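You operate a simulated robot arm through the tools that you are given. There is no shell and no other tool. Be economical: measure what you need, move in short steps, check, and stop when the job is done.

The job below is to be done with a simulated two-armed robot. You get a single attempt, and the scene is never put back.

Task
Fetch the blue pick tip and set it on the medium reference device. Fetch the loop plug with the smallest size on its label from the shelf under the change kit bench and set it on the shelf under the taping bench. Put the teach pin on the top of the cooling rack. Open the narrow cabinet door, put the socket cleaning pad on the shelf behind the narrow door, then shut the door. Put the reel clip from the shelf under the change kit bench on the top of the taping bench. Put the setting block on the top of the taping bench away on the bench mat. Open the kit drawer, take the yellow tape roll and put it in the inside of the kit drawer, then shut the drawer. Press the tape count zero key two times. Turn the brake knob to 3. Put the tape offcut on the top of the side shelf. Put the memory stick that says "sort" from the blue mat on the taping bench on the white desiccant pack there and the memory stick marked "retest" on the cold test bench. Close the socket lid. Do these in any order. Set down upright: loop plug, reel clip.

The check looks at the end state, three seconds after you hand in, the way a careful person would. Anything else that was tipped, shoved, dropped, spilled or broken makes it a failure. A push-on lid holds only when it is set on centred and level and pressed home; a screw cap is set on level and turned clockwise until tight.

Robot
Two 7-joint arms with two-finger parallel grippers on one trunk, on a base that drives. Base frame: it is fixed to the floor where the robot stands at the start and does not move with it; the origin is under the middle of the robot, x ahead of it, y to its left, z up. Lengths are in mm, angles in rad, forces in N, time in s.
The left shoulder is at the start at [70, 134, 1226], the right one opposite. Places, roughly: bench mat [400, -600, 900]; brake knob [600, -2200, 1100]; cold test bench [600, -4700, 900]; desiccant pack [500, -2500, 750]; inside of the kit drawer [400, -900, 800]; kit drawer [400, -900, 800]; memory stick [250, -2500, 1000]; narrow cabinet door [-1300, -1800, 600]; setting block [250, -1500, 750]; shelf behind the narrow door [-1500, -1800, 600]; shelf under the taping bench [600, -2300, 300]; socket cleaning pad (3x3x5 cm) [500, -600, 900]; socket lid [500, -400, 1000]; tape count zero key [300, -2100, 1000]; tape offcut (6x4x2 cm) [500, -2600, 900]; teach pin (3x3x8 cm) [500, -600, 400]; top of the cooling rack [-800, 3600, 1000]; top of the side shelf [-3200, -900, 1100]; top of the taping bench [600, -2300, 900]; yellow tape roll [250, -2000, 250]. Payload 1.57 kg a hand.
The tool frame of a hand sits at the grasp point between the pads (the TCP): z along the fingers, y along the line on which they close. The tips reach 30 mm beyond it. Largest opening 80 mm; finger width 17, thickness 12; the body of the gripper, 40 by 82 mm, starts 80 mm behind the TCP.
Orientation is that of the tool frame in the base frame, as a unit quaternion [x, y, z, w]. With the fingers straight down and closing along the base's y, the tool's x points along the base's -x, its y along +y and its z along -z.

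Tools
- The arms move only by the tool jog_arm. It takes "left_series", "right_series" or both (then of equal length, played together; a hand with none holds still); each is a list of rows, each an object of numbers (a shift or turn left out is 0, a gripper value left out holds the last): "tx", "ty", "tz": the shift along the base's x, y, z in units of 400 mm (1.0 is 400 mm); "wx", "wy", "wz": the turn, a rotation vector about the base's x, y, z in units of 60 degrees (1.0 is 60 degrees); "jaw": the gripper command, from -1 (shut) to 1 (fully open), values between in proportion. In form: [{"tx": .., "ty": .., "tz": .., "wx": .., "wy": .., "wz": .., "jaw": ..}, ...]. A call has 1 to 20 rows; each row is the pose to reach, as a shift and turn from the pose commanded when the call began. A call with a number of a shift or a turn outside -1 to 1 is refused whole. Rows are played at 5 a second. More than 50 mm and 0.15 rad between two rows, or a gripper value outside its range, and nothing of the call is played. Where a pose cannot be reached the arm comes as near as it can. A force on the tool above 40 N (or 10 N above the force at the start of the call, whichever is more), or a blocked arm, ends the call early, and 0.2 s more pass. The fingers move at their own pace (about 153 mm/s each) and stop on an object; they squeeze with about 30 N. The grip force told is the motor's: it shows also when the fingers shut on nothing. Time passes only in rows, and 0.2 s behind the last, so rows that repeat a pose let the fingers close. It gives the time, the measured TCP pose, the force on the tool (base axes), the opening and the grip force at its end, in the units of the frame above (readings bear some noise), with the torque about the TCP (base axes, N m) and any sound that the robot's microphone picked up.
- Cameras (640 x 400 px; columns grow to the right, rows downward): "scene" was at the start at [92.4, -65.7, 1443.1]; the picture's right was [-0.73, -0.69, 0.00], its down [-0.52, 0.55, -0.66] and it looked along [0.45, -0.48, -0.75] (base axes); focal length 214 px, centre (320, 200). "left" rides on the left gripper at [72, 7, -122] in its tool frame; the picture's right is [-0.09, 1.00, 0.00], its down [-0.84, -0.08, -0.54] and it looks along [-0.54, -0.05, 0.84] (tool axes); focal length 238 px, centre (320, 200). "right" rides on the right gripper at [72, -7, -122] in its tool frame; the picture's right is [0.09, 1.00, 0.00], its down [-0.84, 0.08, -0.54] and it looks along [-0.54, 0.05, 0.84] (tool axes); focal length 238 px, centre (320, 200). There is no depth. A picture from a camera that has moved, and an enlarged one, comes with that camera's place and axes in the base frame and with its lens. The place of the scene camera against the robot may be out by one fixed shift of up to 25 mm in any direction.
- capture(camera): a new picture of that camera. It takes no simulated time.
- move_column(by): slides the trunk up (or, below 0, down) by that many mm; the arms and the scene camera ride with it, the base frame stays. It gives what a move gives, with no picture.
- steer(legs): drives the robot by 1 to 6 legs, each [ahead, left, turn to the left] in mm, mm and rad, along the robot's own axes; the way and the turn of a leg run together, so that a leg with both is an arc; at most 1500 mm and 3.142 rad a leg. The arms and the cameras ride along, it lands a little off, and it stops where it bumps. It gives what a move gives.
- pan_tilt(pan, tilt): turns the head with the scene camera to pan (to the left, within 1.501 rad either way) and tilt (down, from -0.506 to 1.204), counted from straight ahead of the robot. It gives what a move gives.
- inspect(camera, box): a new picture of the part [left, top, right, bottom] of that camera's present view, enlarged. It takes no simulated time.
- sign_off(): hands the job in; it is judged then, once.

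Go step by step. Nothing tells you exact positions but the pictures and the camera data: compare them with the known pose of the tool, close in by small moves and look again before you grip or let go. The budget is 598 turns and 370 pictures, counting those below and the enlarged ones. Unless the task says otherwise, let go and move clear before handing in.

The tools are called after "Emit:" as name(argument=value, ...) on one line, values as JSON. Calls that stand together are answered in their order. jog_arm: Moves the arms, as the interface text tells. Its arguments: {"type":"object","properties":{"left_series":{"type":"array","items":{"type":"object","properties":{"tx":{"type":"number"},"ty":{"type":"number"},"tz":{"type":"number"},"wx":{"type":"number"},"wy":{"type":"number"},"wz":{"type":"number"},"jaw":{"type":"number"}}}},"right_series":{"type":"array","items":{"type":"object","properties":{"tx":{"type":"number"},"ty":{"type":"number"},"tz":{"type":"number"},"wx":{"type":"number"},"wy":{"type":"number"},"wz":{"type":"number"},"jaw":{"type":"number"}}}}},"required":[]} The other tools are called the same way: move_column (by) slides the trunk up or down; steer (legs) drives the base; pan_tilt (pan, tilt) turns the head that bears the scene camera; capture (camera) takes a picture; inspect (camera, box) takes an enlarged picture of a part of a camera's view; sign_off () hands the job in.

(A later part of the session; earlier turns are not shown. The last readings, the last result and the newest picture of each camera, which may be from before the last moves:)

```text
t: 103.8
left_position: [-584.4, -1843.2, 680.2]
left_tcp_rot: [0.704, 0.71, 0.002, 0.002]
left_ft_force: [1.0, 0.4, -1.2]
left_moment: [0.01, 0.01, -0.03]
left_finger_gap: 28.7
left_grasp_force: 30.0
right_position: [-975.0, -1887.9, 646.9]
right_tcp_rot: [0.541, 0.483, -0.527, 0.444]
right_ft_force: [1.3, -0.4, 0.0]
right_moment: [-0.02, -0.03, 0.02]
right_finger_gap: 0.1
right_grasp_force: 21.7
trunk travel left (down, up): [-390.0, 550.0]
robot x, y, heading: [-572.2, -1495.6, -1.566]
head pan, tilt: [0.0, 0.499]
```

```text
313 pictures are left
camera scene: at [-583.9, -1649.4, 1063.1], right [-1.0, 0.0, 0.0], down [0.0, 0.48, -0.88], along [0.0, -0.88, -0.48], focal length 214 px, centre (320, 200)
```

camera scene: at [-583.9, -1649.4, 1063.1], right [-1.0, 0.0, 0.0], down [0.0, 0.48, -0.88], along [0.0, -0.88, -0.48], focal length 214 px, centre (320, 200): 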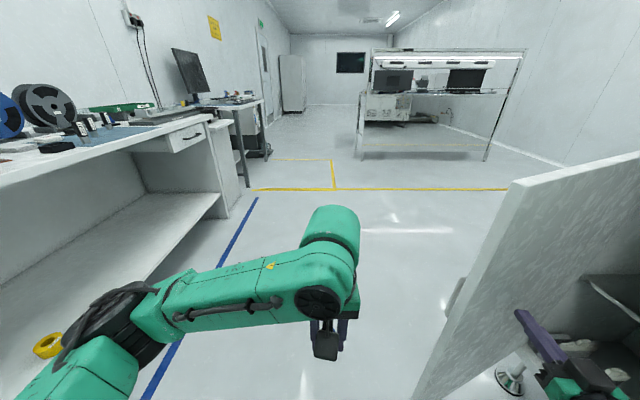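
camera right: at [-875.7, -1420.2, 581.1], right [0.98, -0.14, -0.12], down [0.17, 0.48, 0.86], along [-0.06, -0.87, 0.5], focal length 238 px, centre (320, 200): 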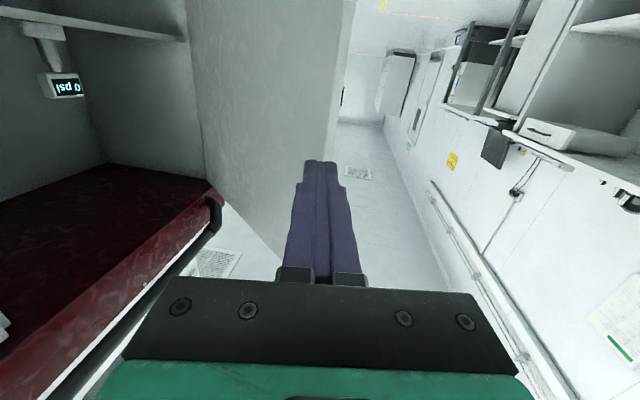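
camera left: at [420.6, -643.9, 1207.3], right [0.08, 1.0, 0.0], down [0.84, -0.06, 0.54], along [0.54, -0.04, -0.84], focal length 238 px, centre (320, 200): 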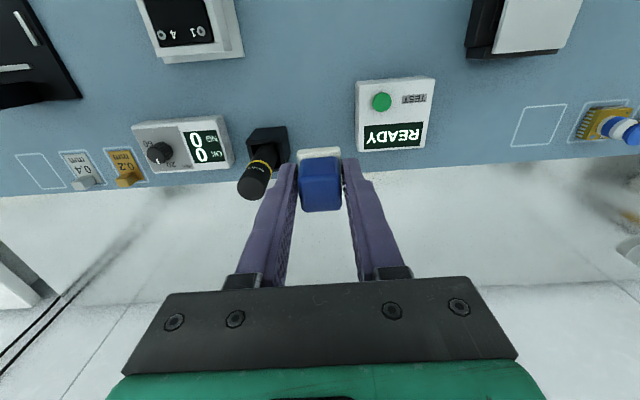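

Moving freely. Two more forward legs to bring it past 90°.

Emit:
steer(legs=[[110, 0, 0], [110, 0, 0]])

Emit:
capture(camera="scene")

```text
t: 105.8
left_position: [-583.4, -2063.4, 680.0]
left_tcp_rot: [0.704, 0.71, 0.001, 0.003]
left_ft_force: [-0.2, -0.6, -0.3]
left_moment: [-0.01, -0.02, 0.01]
left_finger_gap: 28.6
left_grasp_force: 30.2
right_position: [-973.8, -2106.4, 645.0]
right_tcp_rot: [0.541, 0.483, -0.526, 0.445]
right_ft_force: [3.2, 8.1, -6.8]
right_moment: [0.14, -0.07, -0.01]
right_finger_gap: 0.0
right_grasp_force: 21.9
trunk travel left (down, up): [-390.0, 550.0]
robot x, y, heading: [-572.5, -1718.7, -1.565]
head pan, tilt: [0.0, 0.499]
```

```text
312 pictures are left
camera scene: at [-582.9, -1867.3, 1063.2], right [-1.0, -0.01, 0.0], down [0.0, 0.48, -0.88], along [0.0, -0.88, -0.48], focal length 214 px, centre (320, 200)
```

scene: 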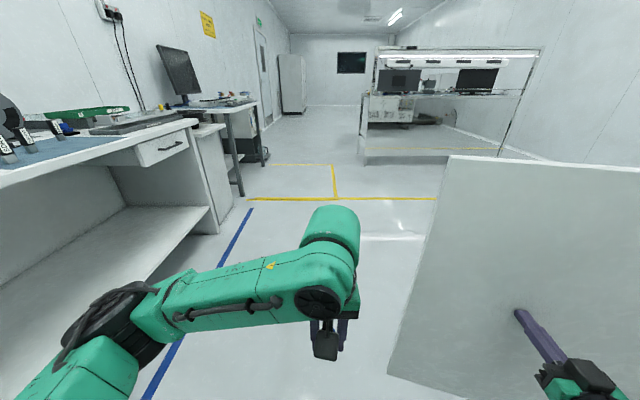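

The door is past 90°. I back off, turn to face the cabinet and tilt the left hand with the pad to horizontal.

Emit:
steer(legs=[[-250, 0, 0], [0, 0, -1.575]])

Emit:
jog_arm(left_series=[{"wy": 0.14}, {"wy": 0.28}, {"wy": 0.42}, {"wy": 0.56}, {"wy": 0.7}, {"wy": 0.84}, {"wy": 0.98}])

Emit:
jog_arm(left_series=[{"wy": 0.14}, {"wy": 0.28}, {"wy": 0.42}, {"wy": 0.52}, {"wy": 0.52}])

Emit:
capture(camera="left")

Emit:
capture(camera="scene")

```text
t: 111.4
left_position: [-918.6, -1456.7, 681.0]
left_tcp_rot: [1.0, 0.005, -0.001, 0.003]
left_ft_force: [-0.1, -0.3, 0.0]
left_moment: [0.0, -0.04, -0.05]
left_finger_gap: 28.8
left_grasp_force: 30.3
right_position: [-962.2, -1067.3, 646.2]
right_tcp_rot: [0.724, -0.042, -0.686, -0.058]
right_ft_force: [1.1, -1.1, -0.3]
right_moment: [-0.02, 0.02, -0.02]
right_finger_gap: 0.3
right_grasp_force: 21.0
trunk travel left (down, up): [-390.0, 550.0]
robot x, y, heading: [-574.4, -1472.6, -3.14]
head pan, tilt: [0.0, 0.499]
```

```text
t: 113.0
left_position: [-931.3, -1441.8, 674.6]
left_tcp_rot: [0.87, 0.005, -0.492, 0.0]
left_ft_force: [-0.3, 0.8, -0.9]
left_moment: [0.01, 0.02, -0.02]
left_finger_gap: 28.7
left_grasp_force: 29.9
left hand out of reach, approached as far as the arm can: row 5, 6, 7
right_position: [-962.6, -1067.5, 646.0]
right_tcp_rot: [0.724, -0.043, -0.686, -0.058]
right_ft_force: [0.6, -0.1, 0.2]
right_moment: [0.02, 0.03, 0.02]
right_finger_gap: 0.1
right_grasp_force: 20.6
trunk travel left (down, up): [-390.0, 550.0]
robot x, y, heading: [-573.0, -1467.8, -3.139]
head pan, tilt: [0.0, 0.499]
```

```text
t: 114.2
left_position: [-940.2, -1442.0, 680.4]
left_tcp_rot: [0.71, 0.017, -0.704, 0.0]
left_ft_force: [-0.6, 1.1, -0.1]
left_moment: [0.02, -0.02, 0.01]
left_finger_gap: 28.9
left_grasp_force: 30.1
left hand out of reach, approached as far as the arm can: row 4, 5
right_position: [-962.4, -1068.7, 645.5]
right_tcp_rot: [0.724, -0.041, -0.686, -0.057]
right_ft_force: [0.2, -0.3, -0.7]
right_moment: [0.02, 0.02, -0.01]
right_finger_gap: 0.1
right_grasp_force: 21.5
trunk travel left (down, up): [-390.0, 550.0]
robot x, y, heading: [-573.1, -1471.2, -3.136]
head pan, tilt: [0.0, 0.499]
```

```text
311 pictures are left
camera left: at [-818.2, -1445.9, 611.2], right [0.02, -1.0, 0.07], down [0.53, 0.07, 0.84], along [-0.85, 0.02, 0.53], focal length 238 px, centre (320, 200)
```

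left: 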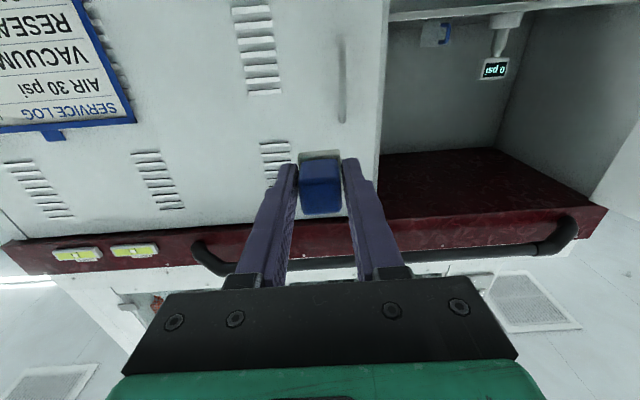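

```text
310 pictures are left
camera scene: at [-725.4, -1478.6, 1063.3], right [-0.01, 1.0, 0.0], down [0.48, 0.0, -0.88], along [-0.88, -0.01, -0.48], focal length 214 px, centre (320, 200)
```

scene: 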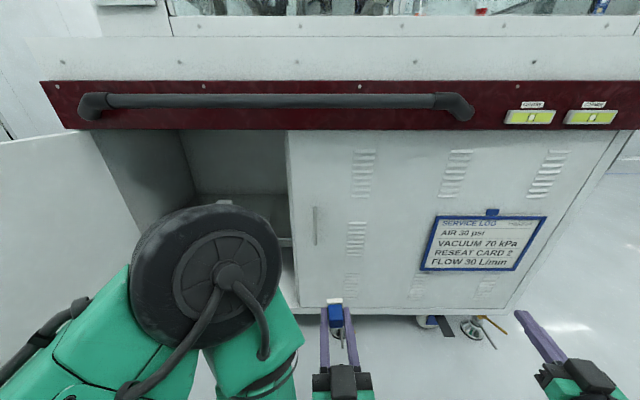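

The left hand is now horizontal with its elbow high. I extend it forward to see how the elbow behaves.

Emit:
jog_arm(left_series=[{"tx": -0.1}, {"tx": -0.2}, {"tx": -0.3}, {"tx": -0.4}, {"tx": -0.4}])

Emit:
capture(camera="scene")

```text
t: 115.4
left_position: [-1097.3, -1438.7, 679.6]
left_tcp_rot: [-0.707, -0.004, 0.708, 0.002]
left_ft_force: [-1.4, -0.3, -0.5]
left_moment: [0.01, -0.02, 0.05]
left_finger_gap: 29.0
left_grasp_force: 30.1
right_position: [-962.3, -1067.3, 645.9]
right_tcp_rot: [0.724, -0.042, -0.686, -0.058]
right_ft_force: [-0.2, -0.3, 0.2]
right_moment: [0.02, 0.0, 0.02]
right_finger_gap: 0.1
right_grasp_force: 21.4
trunk travel left (down, up): [-390.0, 550.0]
robot x, y, heading: [-572.4, -1470.7, -3.139]
head pan, tilt: [0.0, 0.499]
```

```text
309 pictures are left
camera scene: at [-725.4, -1478.6, 1063.3], right [-0.01, 1.0, 0.0], down [0.48, 0.0, -0.88], along [-0.88, -0.01, -0.48], focal length 214 px, centre (320, 200)
```

scene: 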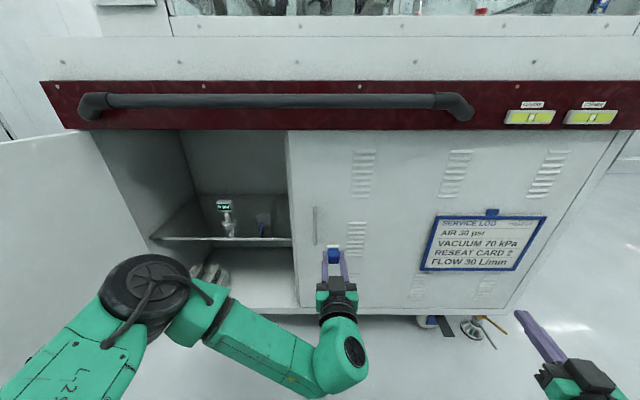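

Fully extended it works nicely. Shelf edge is around x=-1320, z=573; gauge near y=-1835 and a blue item near y=-1700, so I aim for y≈-1766. I shift the hand left, lower the trunk and drive in part of the way.

Emit:
jog_arm(left_series=[{"ty": -0.07}, {"ty": -0.145}, {"ty": -0.145}])

Emit:
move_column(by=-55)

Emit:
steer(legs=[[0, 270, 0], [140, 0, 0]])

Emit:
capture(camera="scene")

Emit:
capture(camera="left")

```text
t: 116.2
left_position: [-1097.4, -1495.2, 678.3]
left_tcp_rot: [-0.707, -0.005, 0.707, 0.0]
left_ft_force: [0.3, 0.6, 0.2]
left_moment: [-0.01, -0.04, 0.0]
left_finger_gap: 28.7
left_grasp_force: 29.6
right_position: [-963.0, -1066.3, 645.9]
right_tcp_rot: [0.724, -0.041, -0.686, -0.058]
right_ft_force: [-0.1, 0.8, 0.2]
right_moment: [0.0, 0.0, -0.03]
right_finger_gap: 0.3
right_grasp_force: 21.0
trunk travel left (down, up): [-390.0, 550.0]
robot x, y, heading: [-573.0, -1467.9, -3.129]
head pan, tilt: [0.0, 0.499]
```

```text
t: 117.2
left_position: [-1096.1, -1494.2, 623.2]
left_tcp_rot: [-0.707, -0.006, 0.708, 0.002]
left_ft_force: [-0.7, -0.8, 0.4]
left_moment: [0.02, 0.0, -0.02]
left_finger_gap: 28.9
left_grasp_force: 29.9
right_position: [-962.9, -1067.4, 591.7]
right_tcp_rot: [0.725, -0.041, -0.685, -0.058]
right_ft_force: [0.3, -0.4, -0.2]
right_moment: [0.02, 0.01, 0.02]
right_finger_gap: 0.1
right_grasp_force: 20.9
trunk travel left (down, up): [-335.0, 605.0]
robot x, y, heading: [-574.0, -1468.6, -3.136]
head pan, tilt: [0.0, 0.499]
```

```text
t: 120.0
left_position: [-1237.4, -1764.5, 622.9]
left_tcp_rot: [-0.707, -0.004, 0.707, 0.003]
left_ft_force: [0.4, 0.8, 0.4]
left_moment: [-0.01, -0.03, 0.0]
left_finger_gap: 28.9
left_grasp_force: 30.2
right_position: [-1101.8, -1339.2, 590.4]
right_tcp_rot: [0.724, -0.042, -0.686, -0.058]
right_ft_force: [0.1, -0.1, 0.1]
right_moment: [0.02, 0.01, 0.03]
right_finger_gap: 0.0
right_grasp_force: 22.1
trunk travel left (down, up): [-335.0, 605.0]
robot x, y, heading: [-712.3, -1743.2, -3.138]
head pan, tilt: [0.0, 0.499]
```

```text
308 pictures are left
camera scene: at [-866.5, -1749.7, 1008.2], right [0.0, 1.0, 0.0], down [0.48, 0.0, -0.88], along [-0.88, 0.0, -0.48], focal length 214 px, centre (320, 200)
```

scene: 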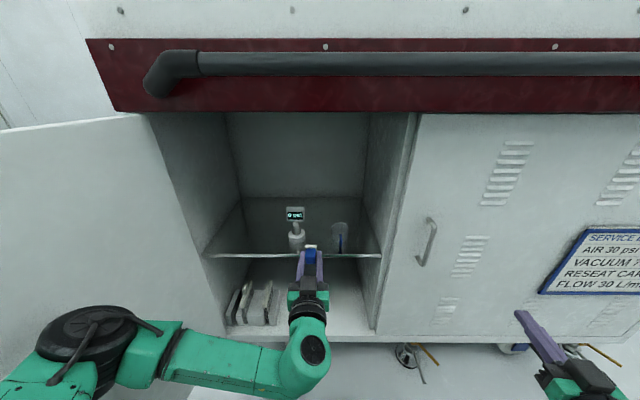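

```text
307 pictures are left
camera left: at [-1115.9, -1771.8, 551.8], right [0.0, -1.0, 0.08], down [0.54, 0.07, 0.84], along [-0.84, 0.04, 0.54], focal length 238 px, centre (320, 200)
```

left: 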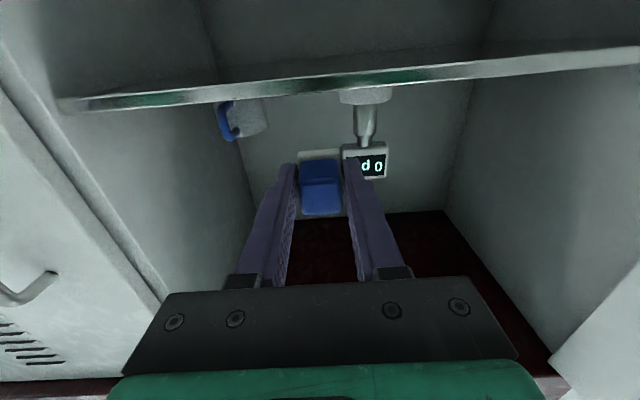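

Pad should go a bit right (y≈-1750) to be midway between gauge and cup; shelf top is near z=580. I adjust and drive in.

Emit:
jog_arm(left_series=[{"ty": 0.035}, {"ty": 0.035}])

Emit:
steer(legs=[[100, 0, 0]])

Emit:
capture(camera="scene")

Emit:
capture(camera="left")

```text
t: 120.6
left_position: [-1236.8, -1750.9, 624.8]
left_tcp_rot: [-0.707, -0.003, 0.708, 0.002]
left_ft_force: [-0.4, 0.0, -0.6]
left_moment: [0.01, -0.01, -0.01]
left_finger_gap: 28.6
left_grasp_force: 30.3
right_position: [-1102.5, -1338.2, 590.1]
right_tcp_rot: [0.724, -0.042, -0.686, -0.059]
right_ft_force: [0.3, -0.6, 0.3]
right_moment: [0.0, 0.01, -0.02]
right_finger_gap: 0.0
right_grasp_force: 20.9
trunk travel left (down, up): [-335.0, 605.0]
robot x, y, heading: [-716.7, -1736.7, -3.136]
head pan, tilt: [0.0, 0.499]
```

```text
t: 121.8
left_position: [-1338.3, -1751.4, 622.7]
left_tcp_rot: [-0.707, -0.005, 0.707, 0.002]
left_ft_force: [0.1, 0.4, 0.4]
left_moment: [0.0, -0.01, 0.04]
left_finger_gap: 28.7
left_grasp_force: 30.2
right_position: [-1202.0, -1337.2, 591.5]
right_tcp_rot: [0.725, -0.042, -0.684, -0.059]
right_ft_force: [0.9, 0.1, 0.0]
right_moment: [-0.05, 0.04, -0.03]
right_finger_gap: 0.0
right_grasp_force: 21.0
trunk travel left (down, up): [-335.0, 605.0]
robot x, y, heading: [-814.2, -1740.3, -3.14]
head pan, tilt: [0.0, 0.499]
```

```text
306 pictures are left
camera scene: at [-966.6, -1749.9, 1008.1], right [0.0, 1.0, 0.0], down [0.48, 0.0, -0.88], along [-0.88, 0.0, -0.48], focal length 214 px, centre (320, 200)
```

scene: 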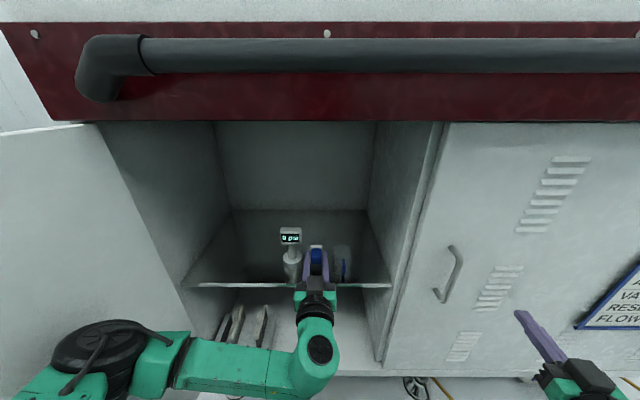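

```text
305 pictures are left
camera left: at [-1215.8, -1758.2, 551.8], right [0.0, -1.0, 0.08], down [0.54, 0.07, 0.84], along [-0.84, 0.04, 0.54], focal length 238 px, centre (320, 200)
```

left: 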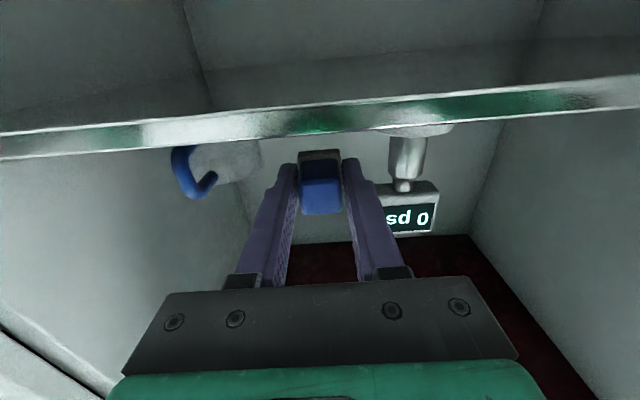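

Clear on both sides. I lower in small steps until contact.

Emit:
jog_arm(left_series=[{"tz": -0.03}, {"tz": -0.045}, {"tz": -0.055}, {"tz": -0.065}, {"tz": -0.075}, {"tz": -0.085}])

Emit:
capture(camera="left")

```text
t: 123.2
left_position: [-1337.5, -1752.4, 591.3]
left_tcp_rot: [-0.705, -0.004, 0.709, 0.002]
left_ft_force: [-2.3, -0.6, 5.8]
left_moment: [-0.11, 0.23, -0.01]
left_finger_gap: 28.7
left_grasp_force: 30.0
right_position: [-1201.2, -1337.6, 591.8]
right_tcp_rot: [0.724, -0.041, -0.686, -0.058]
right_ft_force: [0.2, 0.3, -0.2]
right_moment: [-0.01, -0.02, -0.02]
right_finger_gap: 0.0
right_grasp_force: 21.7
trunk travel left (down, up): [-335.0, 605.0]
robot x, y, heading: [-811.6, -1743.3, -3.138]
head pan, tilt: [0.0, 0.499]
```

```text
304 pictures are left
camera left: at [-1215.7, -1758.5, 519.6], right [0.0, -1.0, 0.08], down [0.55, 0.07, 0.83], along [-0.84, 0.04, 0.55], focal length 238 px, centre (320, 200)
```

left: 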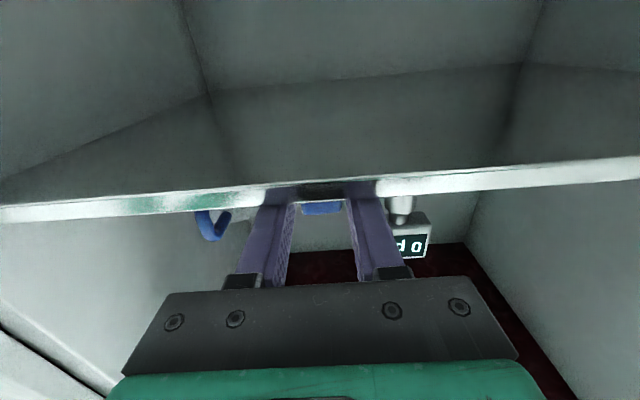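

The pad rests on the shelf. I open the fingers and drive straight back out.

Emit:
jog_arm(left_series=[{"tz": 0.006, "jaw": 0.1}, {"tz": 0.006}, {"tz": 0.012}])

Emit:
steer(legs=[[-160, 0, 0]])

Emit:
capture(camera="scene")

```text
t: 124.0
left_position: [-1337.3, -1751.4, 593.4]
left_tcp_rot: [-0.707, -0.004, 0.707, 0.002]
left_ft_force: [-0.6, 0.4, 0.7]
left_moment: [-0.01, -0.02, 0.03]
left_finger_gap: 44.0
left_grasp_force: 0.1
right_position: [-1201.4, -1338.2, 591.6]
right_tcp_rot: [0.725, -0.043, -0.685, -0.059]
right_ft_force: [-0.6, 0.2, 0.1]
right_moment: [0.03, 0.0, 0.04]
right_finger_gap: 0.4
right_grasp_force: 21.1
trunk travel left (down, up): [-335.0, 605.0]
robot x, y, heading: [-813.6, -1746.1, -3.139]
head pan, tilt: [0.0, 0.499]
```

```text
t: 125.4
left_position: [-1176.8, -1749.5, 594.6]
left_tcp_rot: [-0.707, -0.003, 0.708, 0.002]
left_ft_force: [0.3, -0.3, 0.1]
left_moment: [0.03, -0.01, 0.04]
left_finger_gap: 44.0
left_grasp_force: 0.0
right_position: [-1040.4, -1335.8, 591.6]
right_tcp_rot: [0.724, -0.044, -0.686, -0.06]
right_ft_force: [-0.3, 0.4, -0.5]
right_moment: [-0.02, -0.05, 0.0]
right_finger_gap: 0.2
right_grasp_force: 21.6
trunk travel left (down, up): [-335.0, 605.0]
robot x, y, heading: [-655.7, -1738.3, -3.145]
head pan, tilt: [0.0, 0.499]
```

```text
303 pictures are left
camera scene: at [-805.1, -1749.3, 1008.4], right [0.0, 1.0, 0.0], down [0.48, 0.0, -0.88], along [-0.88, 0.0, -0.48], focal length 214 px, centre (320, 200)
```

scene: 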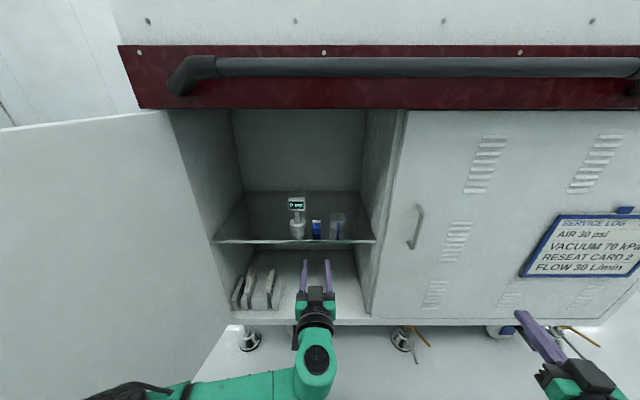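

The pad is on the shelf. To close the door I swing round to its outer side with the left hand.

Emit:
jog_arm(left_series=[{"jaw": -1}, {"jaw": -1}])

Emit:
steer(legs=[[-480, 0, 0], [0, 520, 0], [150, 0, 0]])

Emit:
capture(camera="scene")

```text
t: 126.0
left_position: [-1177.1, -1749.1, 594.9]
left_tcp_rot: [-0.707, -0.002, 0.707, 0.003]
left_ft_force: [0.0, 0.3, 0.8]
left_moment: [-0.01, -0.02, -0.03]
left_finger_gap: 0.0
left_grasp_force: 21.1
right_position: [-1040.3, -1337.5, 590.8]
right_tcp_rot: [0.725, -0.043, -0.685, -0.059]
right_ft_force: [0.2, 0.4, 0.4]
right_moment: [0.01, 0.0, 0.01]
right_finger_gap: 0.0
right_grasp_force: 21.8
trunk travel left (down, up): [-335.0, 605.0]
robot x, y, heading: [-653.4, -1740.9, -3.141]
head pan, tilt: [0.0, 0.499]
```

```text
t: 132.5
left_position: [-840.8, -2281.6, 593.1]
left_tcp_rot: [-0.707, -0.003, 0.707, 0.003]
left_ft_force: [0.2, -0.3, 0.6]
left_moment: [-0.01, 0.02, 0.01]
left_finger_gap: 0.0
left_grasp_force: 21.2
right_position: [-703.5, -1868.0, 590.5]
right_tcp_rot: [0.725, -0.042, -0.685, -0.059]
right_ft_force: [0.2, -1.4, -1.0]
right_moment: [-0.02, -0.01, -0.02]
right_finger_gap: 0.0
right_grasp_force: 21.2
trunk travel left (down, up): [-335.0, 605.0]
robot x, y, heading: [-314.1, -2271.6, -3.139]
head pan, tilt: [0.0, 0.499]
```

```text
302 pictures are left
camera scene: at [-469.1, -2281.8, 1008.2], right [0.0, 1.0, 0.0], down [0.48, 0.0, -0.88], along [-0.88, 0.0, -0.48], focal length 214 px, centre (320, 200)
```

scene: 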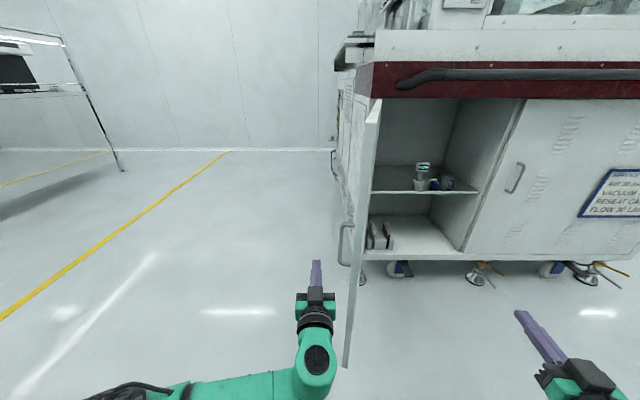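

The left hand is just left of the door. I push right.

Emit:
steer(legs=[[20, -200, 0]])

Emit:
steer(legs=[[50, -120, 0]])

Emit:
capture(camera="scene")

```text
t: 133.7
left_position: [-846.9, -2195.2, 594.0]
left_tcp_rot: [-0.706, -0.003, 0.708, 0.002]
left_ft_force: [4.4, -0.2, 2.0]
left_moment: [-0.03, 0.0, -0.08]
left_finger_gap: 0.0
left_grasp_force: 21.4
right_position: [-713.4, -1783.2, 591.7]
right_tcp_rot: [0.723, -0.042, -0.687, -0.058]
right_ft_force: [-0.6, 0.0, 0.3]
right_moment: [-0.03, 0.01, -0.01]
right_finger_gap: 0.0
right_grasp_force: 21.2
trunk travel left (down, up): [-335.0, 605.0]
robot x, y, heading: [-323.5, -2185.4, -3.134]
head pan, tilt: [0.0, 0.499]
stopped in leg 1: the force on the tool passed its limit (the readings are from after the stop); the commanded pose is now the measured one
```

```text
t: 134.4
left_position: [-844.2, -2186.7, 593.6]
left_tcp_rot: [-0.705, -0.002, 0.709, 0.004]
left_ft_force: [15.1, -1.9, 5.2]
left_moment: [0.06, 0.03, -0.19]
left_finger_gap: 0.4
left_grasp_force: 21.5
right_position: [-714.7, -1776.9, 592.1]
right_tcp_rot: [0.723, -0.042, -0.688, -0.058]
right_ft_force: [0.5, 0.5, 0.2]
right_moment: [0.01, 0.03, 0.01]
right_finger_gap: 0.0
right_grasp_force: 21.5
trunk travel left (down, up): [-335.0, 605.0]
robot x, y, heading: [-325.1, -2177.7, -3.131]
head pan, tilt: [0.0, 0.499]
stopped in leg 1: the force on the tool passed its limit (the readings are from after the stop); the commanded pose is now the measured one
```

```text
301 pictures are left
camera scene: at [-477.3, -2188.0, 1008.7], right [0.0, 1.0, 0.0], down [0.48, 0.0, -0.88], along [-0.88, 0.0, -0.48], focal length 214 px, centre (320, 200)
```

scene: 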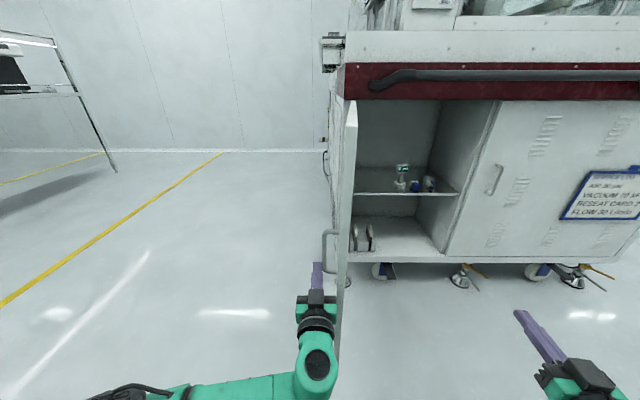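

The fingertips bump the handle. I back off 70 mm and push right again near the door's edge.

Emit:
steer(legs=[[-65, 20, 0], [0, -90, 0]])

Emit:
capture(camera="scene")

```text
t: 136.2
left_position: [-781.3, -2116.3, 592.6]
left_tcp_rot: [-0.706, -0.001, 0.708, 0.004]
left_ft_force: [0.6, -0.6, 0.0]
left_moment: [0.0, 0.01, 0.0]
left_finger_gap: 0.0
left_grasp_force: 21.4
right_position: [-651.4, -1704.5, 590.2]
right_tcp_rot: [0.725, -0.041, -0.686, -0.057]
right_ft_force: [0.2, 0.4, -0.7]
right_moment: [-0.04, 0.02, 0.0]
right_finger_gap: 0.0
right_grasp_force: 21.4
trunk travel left (down, up): [-335.0, 605.0]
robot x, y, heading: [-262.2, -2107.2, -3.14]
head pan, tilt: [0.0, 0.499]
```

```text
300 pictures are left
camera scene: at [-414.8, -2116.5, 1008.3], right [0.0, 1.0, 0.0], down [0.48, 0.0, -0.88], along [-0.88, 0.0, -0.48], focal length 214 px, centre (320, 200)
```

scene: 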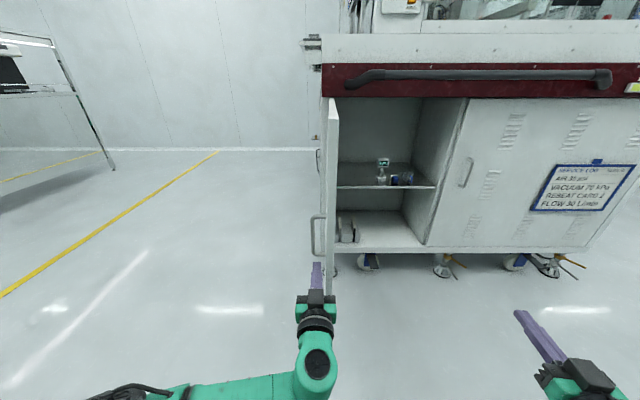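

The door is at 90°. I sweep the hand along the closing arc, staying outside the handle's radius.

Emit:
steer(legs=[[-10, -172, 0]])

Emit:
steer(legs=[[79, -153, 0]])

Emit:
capture(camera="scene")

```text
t: 137.6
left_position: [-772.2, -1942.6, 592.2]
left_tcp_rot: [-0.706, -0.001, 0.708, 0.004]
left_ft_force: [0.7, 0.2, -0.9]
left_moment: [-0.01, -0.02, -0.02]
left_finger_gap: 0.0
left_grasp_force: 21.4
right_position: [-639.6, -1531.4, 589.8]
right_tcp_rot: [0.724, -0.043, -0.686, -0.058]
right_ft_force: [0.4, 1.1, 0.4]
right_moment: [0.04, -0.01, -0.03]
right_finger_gap: 0.0
right_grasp_force: 21.3
trunk travel left (down, up): [-335.0, 605.0]
robot x, y, heading: [-254.2, -1934.1, -3.142]
head pan, tilt: [0.0, 0.499]
```

```text
t: 139.1
left_position: [-852.6, -1787.9, 591.9]
left_tcp_rot: [-0.707, -0.001, 0.707, 0.004]
left_ft_force: [-0.3, 0.0, 0.1]
left_moment: [-0.02, -0.02, 0.0]
left_finger_gap: 0.0
left_grasp_force: 21.1
right_position: [-722.1, -1376.4, 590.1]
right_tcp_rot: [0.724, -0.043, -0.686, -0.059]
right_ft_force: [-0.3, -0.5, -0.5]
right_moment: [0.01, -0.02, 0.02]
right_finger_gap: 0.2
right_grasp_force: 21.2
trunk travel left (down, up): [-335.0, 605.0]
robot x, y, heading: [-334.5, -1782.6, -3.139]
head pan, tilt: [0.0, 0.499]
```

```text
299 pictures are left
camera scene: at [-485.8, -1789.1, 1008.2], right [0.0, 1.0, 0.0], down [0.48, 0.0, -0.88], along [-0.88, 0.0, -0.48], focal length 214 px, centre (320, 200)
```

scene: 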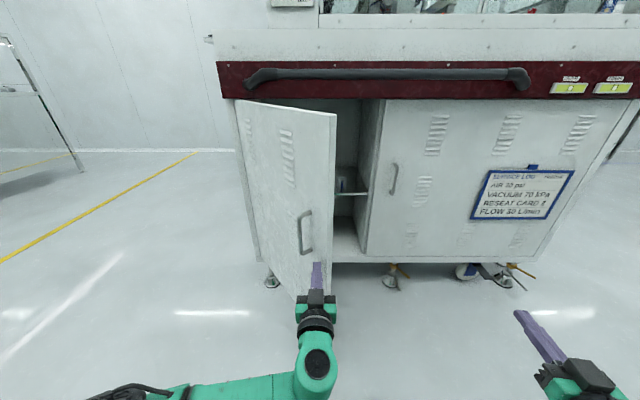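

Half closed and the finger sits between handle and edge. Continue the arc.

Emit:
steer(legs=[[91, -92, 0]])

Emit:
steer(legs=[[112, -65, 0]])

Emit:
capture(camera="scene")

```text
t: 140.4
left_position: [-943.3, -1695.8, 592.4]
left_tcp_rot: [-0.707, -0.002, 0.707, 0.004]
left_ft_force: [0.0, -0.6, -0.3]
left_moment: [-0.02, 0.02, -0.01]
left_finger_gap: 0.1
left_grasp_force: 21.6
right_position: [-812.6, -1285.0, 590.3]
right_tcp_rot: [0.724, -0.043, -0.685, -0.059]
right_ft_force: [-0.3, -0.6, -0.3]
right_moment: [0.0, 0.0, 0.02]
right_finger_gap: 0.0
right_grasp_force: 21.3
trunk travel left (down, up): [-335.0, 605.0]
robot x, y, heading: [-427.9, -1690.9, -3.138]
head pan, tilt: [0.0, 0.499]
```

```text
t: 141.7
left_position: [-1057.0, -1631.8, 591.4]
left_tcp_rot: [-0.707, -0.003, 0.707, 0.003]
left_ft_force: [-0.1, -0.5, 0.0]
left_moment: [-0.02, 0.01, 0.0]
left_finger_gap: 0.1
left_grasp_force: 21.1
right_position: [-925.2, -1221.2, 590.3]
right_tcp_rot: [0.725, -0.041, -0.685, -0.057]
right_ft_force: [-0.7, 0.6, 0.2]
right_moment: [-0.01, 0.0, -0.02]
right_finger_gap: 0.0
right_grasp_force: 21.1
trunk travel left (down, up): [-335.0, 605.0]
robot x, y, heading: [-538.2, -1622.3, -3.139]
head pan, tilt: [0.0, 0.499]
```

```text
298 pictures are left
camera scene: at [-689.0, -1632.2, 1008.2], right [0.0, 1.0, 0.0], down [0.48, 0.0, -0.88], along [-0.88, 0.0, -0.48], focal length 214 px, centre (320, 200)
```

scene: 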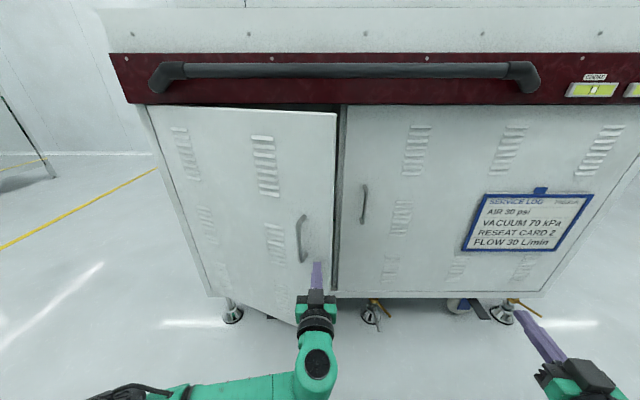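

Nearly closed. Two last legs, the final one pressing it home.

Emit:
steer(legs=[[81, -25, 0]])

Emit:
steer(legs=[[115, -8, 0]])

Emit:
capture(camera="scene")

```text
t: 142.8
left_position: [-1135.7, -1607.6, 591.9]
left_tcp_rot: [-0.707, -0.002, 0.707, 0.004]
left_ft_force: [0.1, -0.1, -0.4]
left_moment: [0.01, 0.02, 0.01]
left_finger_gap: 0.3
left_grasp_force: 21.7
right_position: [-1006.3, -1195.4, 591.7]
right_tcp_rot: [0.724, -0.042, -0.686, -0.058]
right_ft_force: [0.0, -0.1, 0.3]
right_moment: [-0.02, -0.01, 0.01]
right_finger_gap: 0.1
right_grasp_force: 21.3
trunk travel left (down, up): [-335.0, 605.0]
robot x, y, heading: [-615.6, -1594.1, -3.134]
head pan, tilt: [0.0, 0.499]
```

```text
t: 144.1
left_position: [-1245.2, -1599.8, 591.3]
left_tcp_rot: [-0.706, -0.003, 0.708, 0.001]
left_ft_force: [-0.5, 0.1, 0.4]
left_moment: [0.01, 0.0, 0.03]
left_finger_gap: 0.0
left_grasp_force: 21.6
right_position: [-1118.2, -1188.0, 590.4]
right_tcp_rot: [0.725, -0.042, -0.685, -0.058]
right_ft_force: [-0.4, 0.4, -0.3]
right_moment: [0.03, 0.05, -0.03]
right_finger_gap: 0.0
right_grasp_force: 21.3
trunk travel left (down, up): [-335.0, 605.0]
robot x, y, heading: [-728.7, -1587.5, -3.139]
head pan, tilt: [0.0, 0.499]
stopped in leg 1: the force on the tool passed its limit (the readings are from after the stop); the commanded pose is now the measured one
```

```text
297 pictures are left
camera scene: at [-881.6, -1599.9, 1008.3], right [0.0, 1.0, 0.0], down [0.48, 0.0, -0.88], along [-0.88, 0.0, -0.48], focal length 214 px, centre (320, 200)
```

scene: 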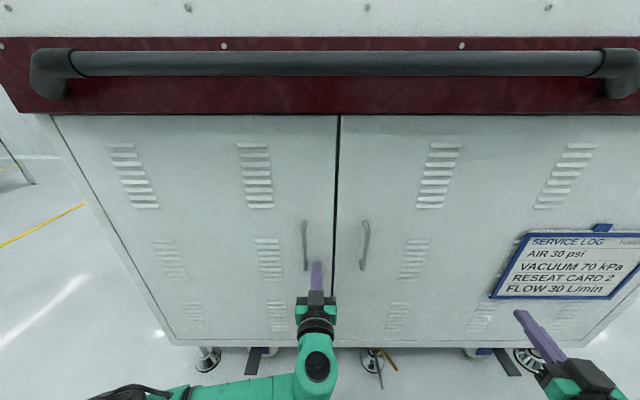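

The door is shut. Next I drive back to the first bench, facing it, trunk low, to see its under-shelf (teach pin, perhaps plugs and clip).

Emit:
steer(legs=[[-330, 0, 0], [0, 0, 3.14], [0, 1000, 0]])

Emit:
move_column(by=-200)

Emit:
pan_tilt(pan=0.0, tilt=0.4)

Emit:
capture(camera="scene")

```text
t: 158.3
left_position: [115.3, -591.8, 592.2]
left_tcp_rot: [0.0, 0.706, -0.004, 0.708]
left_ft_force: [-1.0, -0.8, -0.1]
left_moment: [-0.01, -0.01, 0.0]
left_finger_gap: 0.1
left_grasp_force: 22.0
right_position: [-15.2, -1002.4, 591.4]
right_tcp_rot: [0.044, 0.724, -0.061, 0.685]
right_ft_force: [-0.6, 0.0, -0.1]
right_moment: [0.0, 0.02, 0.0]
right_finger_gap: 0.2
right_grasp_force: 20.8
trunk travel left (down, up): [-335.0, 605.0]
robot x, y, heading: [-400.5, -599.9, -0.007]
head pan, tilt: [0.0, 0.499]
```

```text
t: 160.5
left_position: [115.8, -591.2, 390.6]
left_tcp_rot: [-0.001, 0.706, -0.004, 0.708]
left_ft_force: [-0.8, 0.8, 0.5]
left_moment: [-0.02, 0.01, -0.01]
left_finger_gap: 0.1
left_grasp_force: 21.2
right_position: [-15.8, -1002.8, 391.8]
right_tcp_rot: [0.045, 0.724, -0.061, 0.686]
right_ft_force: [-0.1, -0.1, -0.4]
right_moment: [0.02, -0.01, 0.0]
right_finger_gap: 0.0
right_grasp_force: 21.1
trunk travel left (down, up): [-135.0, 805.0]
robot x, y, heading: [-403.2, -598.6, 0.002]
head pan, tilt: [0.0, 0.499]
```

```text
t: 161.2
left_position: [115.7, -590.9, 391.4]
left_tcp_rot: [0.0, 0.706, -0.004, 0.708]
left_ft_force: [-0.2, -0.4, -0.1]
left_moment: [0.01, 0.01, 0.01]
left_finger_gap: 0.0
left_grasp_force: 21.5
right_position: [-14.8, -1003.1, 391.6]
right_tcp_rot: [0.043, 0.724, -0.06, 0.685]
right_ft_force: [0.6, 0.1, 1.3]
right_moment: [0.0, 0.02, -0.02]
right_finger_gap: 0.0
right_grasp_force: 21.3
trunk travel left (down, up): [-135.0, 805.0]
robot x, y, heading: [-404.3, -602.4, 0.001]
head pan, tilt: [0.0, 0.4]
```

```text
296 pictures are left
camera scene: at [-270.7, -607.6, 817.4], right [0.0, -1.0, 0.0], down [-0.39, 0.0, -0.92], along [0.92, 0.0, -0.39], focal length 214 px, centre (320, 200)
```

scene: 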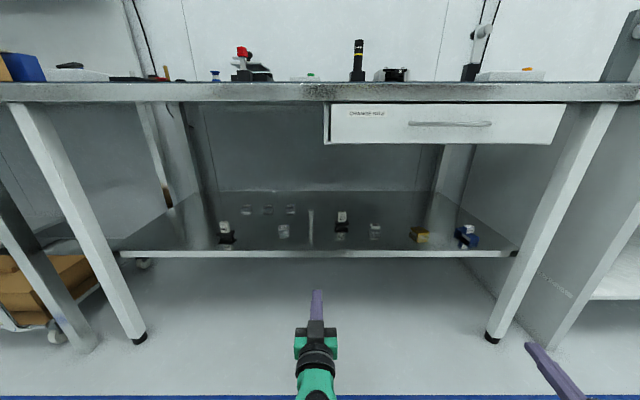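

A clear view of the under-shelf and the kit drawer. I zoom in.

Emit:
inspect(camera="scene", box=[200, 190, 350, 260])

Emit:
inspect(camera="scene", box=[330, 190, 500, 260])

Emit:
inspect(camera="scene", box=[300, 90, 600, 200])

```text
4.27 times, centred on (275, 225) of scene
camera zoom: at [-270.7, -607.6, 817.4], right [0.0, -1.0, 0.0], down [-0.39, 0.0, -0.92], along [0.92, 0.0, -0.39], focal length 915 px, centre (512, 93)
```

zoom: 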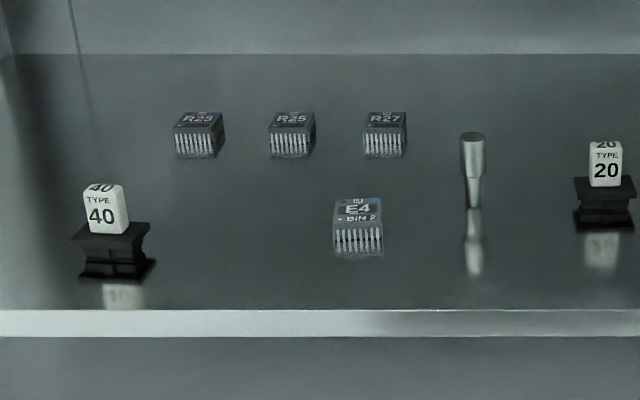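

```text
3.76 times, centred on (415, 225) of scene
camera zoom: at [-270.7, -607.6, 817.4], right [0.0, -1.0, 0.0], down [-0.39, 0.0, -0.92], along [0.92, 0.0, -0.39], focal length 807 px, centre (-38, 106)
```

zoom: 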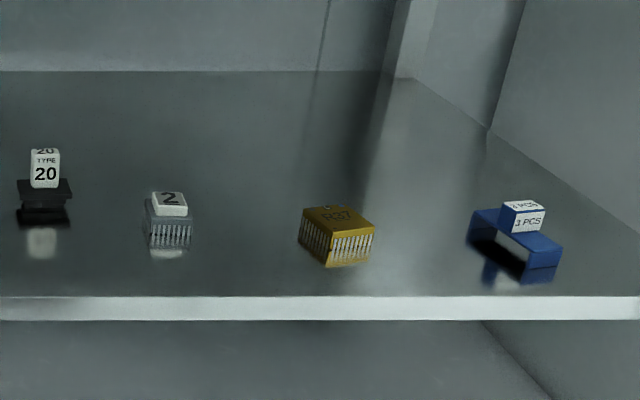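

```text
2.13 times, centred on (450, 145) of scene
camera zoom: at [-270.7, -607.6, 817.4], right [0.0, -1.0, 0.0], down [-0.39, 0.0, -0.92], along [0.92, 0.0, -0.39], focal length 458 px, centre (43, 317)
```

zoom: 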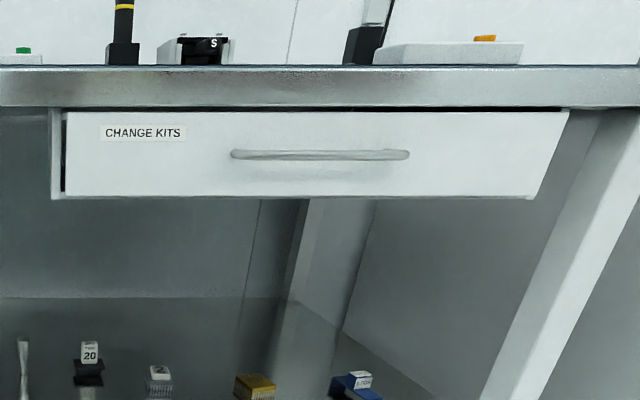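

Pin is about [514,-569] on shelf z≈365; TYPE 20 plug about [482,-696]; reel clip "3 PCS" about [397,-1150]. I pitch the left hand 45° down, raise the right hand, and check the right arm's shape.

Emit:
jog_arm(left_series=[{"wy": 0.14}, {"wy": 0.28}, {"wy": 0.42}, {"wy": 0.56}, {"wy": 0.7}, {"wy": 0.75}], right_series=[{"tz": 0.08}, {"tz": 0.16}, {"tz": 0.22}, {"tz": 0.22}, {"tz": 0.22}, {"tz": 0.22}])

Emit:
pan_tilt(pan=-0.9, tilt=0.8)

Emit:
capture(camera="scene")

Emit:
capture(camera="left")

```text
t: 162.6
left_position: [116.6, -590.9, 391.7]
left_tcp_rot: [-0.002, 0.924, -0.002, 0.383]
left_ft_force: [0.0, 0.3, -0.2]
left_moment: [0.01, -0.02, 0.02]
left_finger_gap: 0.3
left_grasp_force: 21.3
right_position: [-1.9, -1021.0, 472.0]
right_tcp_rot: [0.042, 0.724, -0.058, 0.686]
right_ft_force: [0.9, 0.7, 0.7]
right_moment: [-0.02, 0.01, -0.01]
right_finger_gap: 0.0
right_grasp_force: 21.4
right hand out of reach, approached as far as the arm can: row 1, 2, 3, 4, 5, 6
trunk travel left (down, up): [-135.0, 805.0]
robot x, y, heading: [-399.6, -601.0, 0.0]
head pan, tilt: [0.0, 0.4]
```

```text
t: 163.8
left_position: [114.6, -592.0, 392.0]
left_tcp_rot: [-0.002, 0.923, -0.004, 0.384]
left_ft_force: [0.4, -0.8, 0.0]
left_moment: [-0.04, -0.01, -0.02]
left_finger_gap: 0.0
left_grasp_force: 21.5
right_position: [-3.0, -1021.1, 471.5]
right_tcp_rot: [0.044, 0.723, -0.059, 0.687]
right_ft_force: [0.8, -0.7, -1.2]
right_moment: [0.01, -0.01, 0.0]
right_finger_gap: 0.3
right_grasp_force: 20.7
trunk travel left (down, up): [-135.0, 805.0]
robot x, y, heading: [-403.5, -598.6, -0.002]
head pan, tilt: [-0.901, 0.799]
```

```text
292 pictures are left
camera scene: at [-313.3, -670.7, 782.4], right [-0.78, -0.62, 0.0], down [-0.44, 0.56, -0.7], along [0.43, -0.55, -0.72], focal length 214 px, centre (320, 200)
```

scene: 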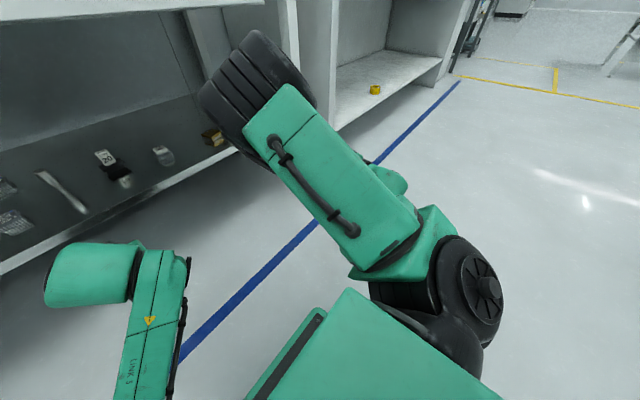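

```text
291 pictures are left
camera left: at [-21.7, -586.5, 427.5], right [0.06, 1.0, 0.06], down [0.21, -0.07, 0.98], along [0.98, -0.05, -0.21], focal length 238 px, centre (320, 200)
```

left: 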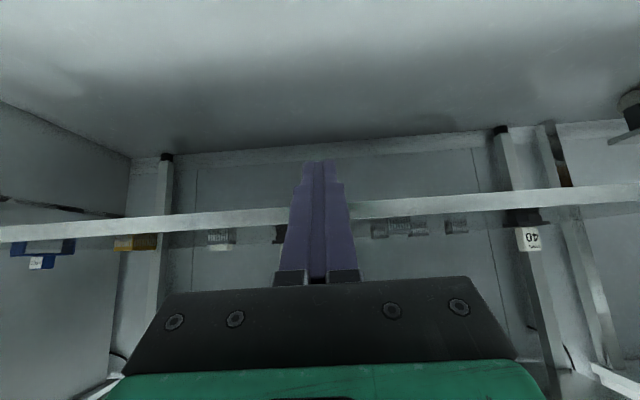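

The right elbow juts forward and could foul the drawer if I drive in fully. I test how far the left hand can extend instead.

Emit:
jog_arm(left_series=[{"tx": 0.1}, {"tx": 0.2}, {"tx": 0.3}, {"tx": 0.4}, {"tx": 0.5}, {"tx": 0.6}])

Emit:
pan_tilt(pan=0.0, tilt=0.6)

Emit:
capture(camera="scene")

Emit:
capture(camera="left")

```text
t: 164.9
left_position: [291.3, -592.8, 394.7]
left_tcp_rot: [-0.006, 0.927, 0.0, 0.375]
left_ft_force: [-15.5, 1.4, 8.2]
left_moment: [0.19, 0.02, -0.01]
left_finger_gap: 0.0
left_grasp_force: 21.3
right_position: [-2.5, -1021.0, 473.0]
right_tcp_rot: [0.043, 0.723, -0.058, 0.687]
right_ft_force: [0.4, -0.5, 0.6]
right_moment: [0.01, -0.01, 0.03]
right_finger_gap: 0.0
right_grasp_force: 21.0
trunk travel left (down, up): [-135.0, 805.0]
robot x, y, heading: [-398.9, -597.3, 0.003]
head pan, tilt: [-0.901, 0.799]
stopped in row 5 (left hand): the force on the tool passed its limit (the readings are from after the stop); the commanded pose is now the measured one
```

```text
t: 166.1
left_position: [292.0, -595.1, 393.6]
left_tcp_rot: [-0.004, 0.927, -0.002, 0.375]
left_ft_force: [-27.8, -0.4, 14.2]
left_moment: [0.07, 0.07, -0.04]
left_finger_gap: 0.3
left_grasp_force: 21.7
right_position: [-3.4, -1020.2, 472.8]
right_tcp_rot: [0.043, 0.723, -0.058, 0.687]
right_ft_force: [-0.1, -0.7, -0.7]
right_moment: [0.0, 0.01, 0.02]
right_finger_gap: 0.0
right_grasp_force: 21.2
trunk travel left (down, up): [-135.0, 805.0]
robot x, y, heading: [-398.4, -595.7, -0.006]
head pan, tilt: [0.0, 0.6]
```

```text
290 pictures are left
camera scene: at [-278.7, -607.5, 799.9], right [0.0, -1.0, 0.0], down [-0.56, 0.0, -0.83], along [0.83, 0.0, -0.56], focal length 214 px, centre (320, 200)
```

scene: 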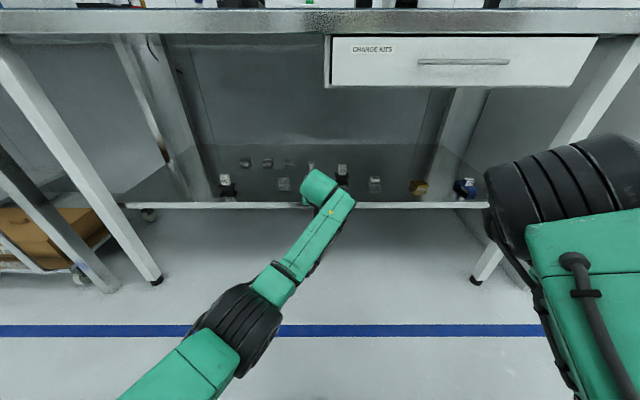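

```text
289 pictures are left
camera left: at [155.6, -589.7, 433.0], right [0.06, 1.0, 0.06], down [0.22, -0.07, 0.97], along [0.97, -0.04, -0.23], focal length 238 px, centre (320, 200)
```

left: 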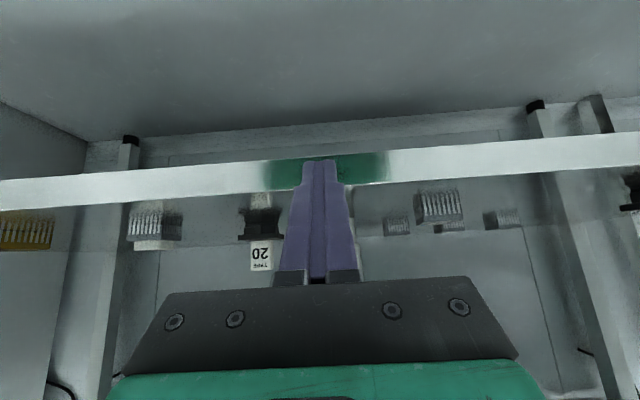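

The fingertips touched the shelf's front edge (x≈313, shelf top ≈385); the arm reaches far, good. I back off, lift, and drive in moderately.

Emit:
jog_arm(left_series=[{"tx": -0.06, "tz": 0.03}, {"tx": -0.15, "tz": 0.1}, {"tx": -0.15, "tz": 0.2, "jaw": 0.2}, {"tx": -0.15, "tz": 0.2}])

Emit:
steer(legs=[[170, 0, 0]])

Emit:
capture(camera="left")

Emit:
capture(camera="scene")

```text
t: 167.1
left_position: [232.3, -593.8, 470.5]
left_tcp_rot: [-0.005, 0.928, 0.0, 0.373]
left_ft_force: [-0.4, -0.8, 0.2]
left_moment: [0.02, 0.01, 0.01]
left_finger_gap: 48.1
left_grasp_force: 0.1
right_position: [-1.6, -1018.9, 471.9]
right_tcp_rot: [0.042, 0.725, -0.059, 0.685]
right_ft_force: [-0.2, 0.6, 0.1]
right_moment: [0.0, 0.05, -0.04]
right_finger_gap: 0.1
right_grasp_force: 21.7
trunk travel left (down, up): [-135.0, 805.0]
robot x, y, heading: [-400.7, -596.8, 0.002]
head pan, tilt: [0.0, 0.6]
```

```text
t: 168.6
left_position: [402.4, -594.5, 470.3]
left_tcp_rot: [-0.005, 0.928, -0.001, 0.373]
left_ft_force: [0.3, -0.3, 0.1]
left_moment: [0.02, 0.01, -0.02]
left_finger_gap: 47.9
left_grasp_force: 0.0
right_position: [168.2, -1021.5, 470.9]
right_tcp_rot: [0.042, 0.724, -0.058, 0.686]
right_ft_force: [0.1, -0.3, 0.2]
right_moment: [-0.03, 0.01, 0.01]
right_finger_gap: 0.1
right_grasp_force: 21.1
trunk travel left (down, up): [-135.0, 805.0]
robot x, y, heading: [-230.9, -597.3, -0.003]
head pan, tilt: [0.0, 0.6]
```

```text
288 pictures are left
camera left: at [266.4, -590.6, 509.7], right [0.06, 1.0, 0.06], down [0.23, -0.07, 0.97], along [0.97, -0.04, -0.23], focal length 238 px, centre (320, 200)
```

left: 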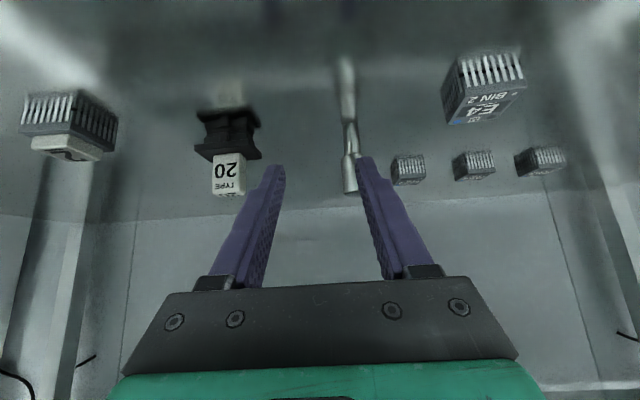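

```text
287 pictures are left
camera scene: at [-105.1, -607.8, 799.2], right [0.0, -1.0, 0.0], down [-0.57, 0.0, -0.82], along [0.82, 0.0, -0.57], focal length 214 px, centre (320, 200)
```

scene: 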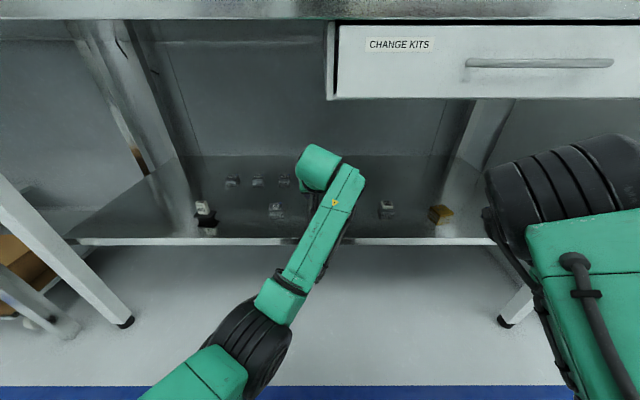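

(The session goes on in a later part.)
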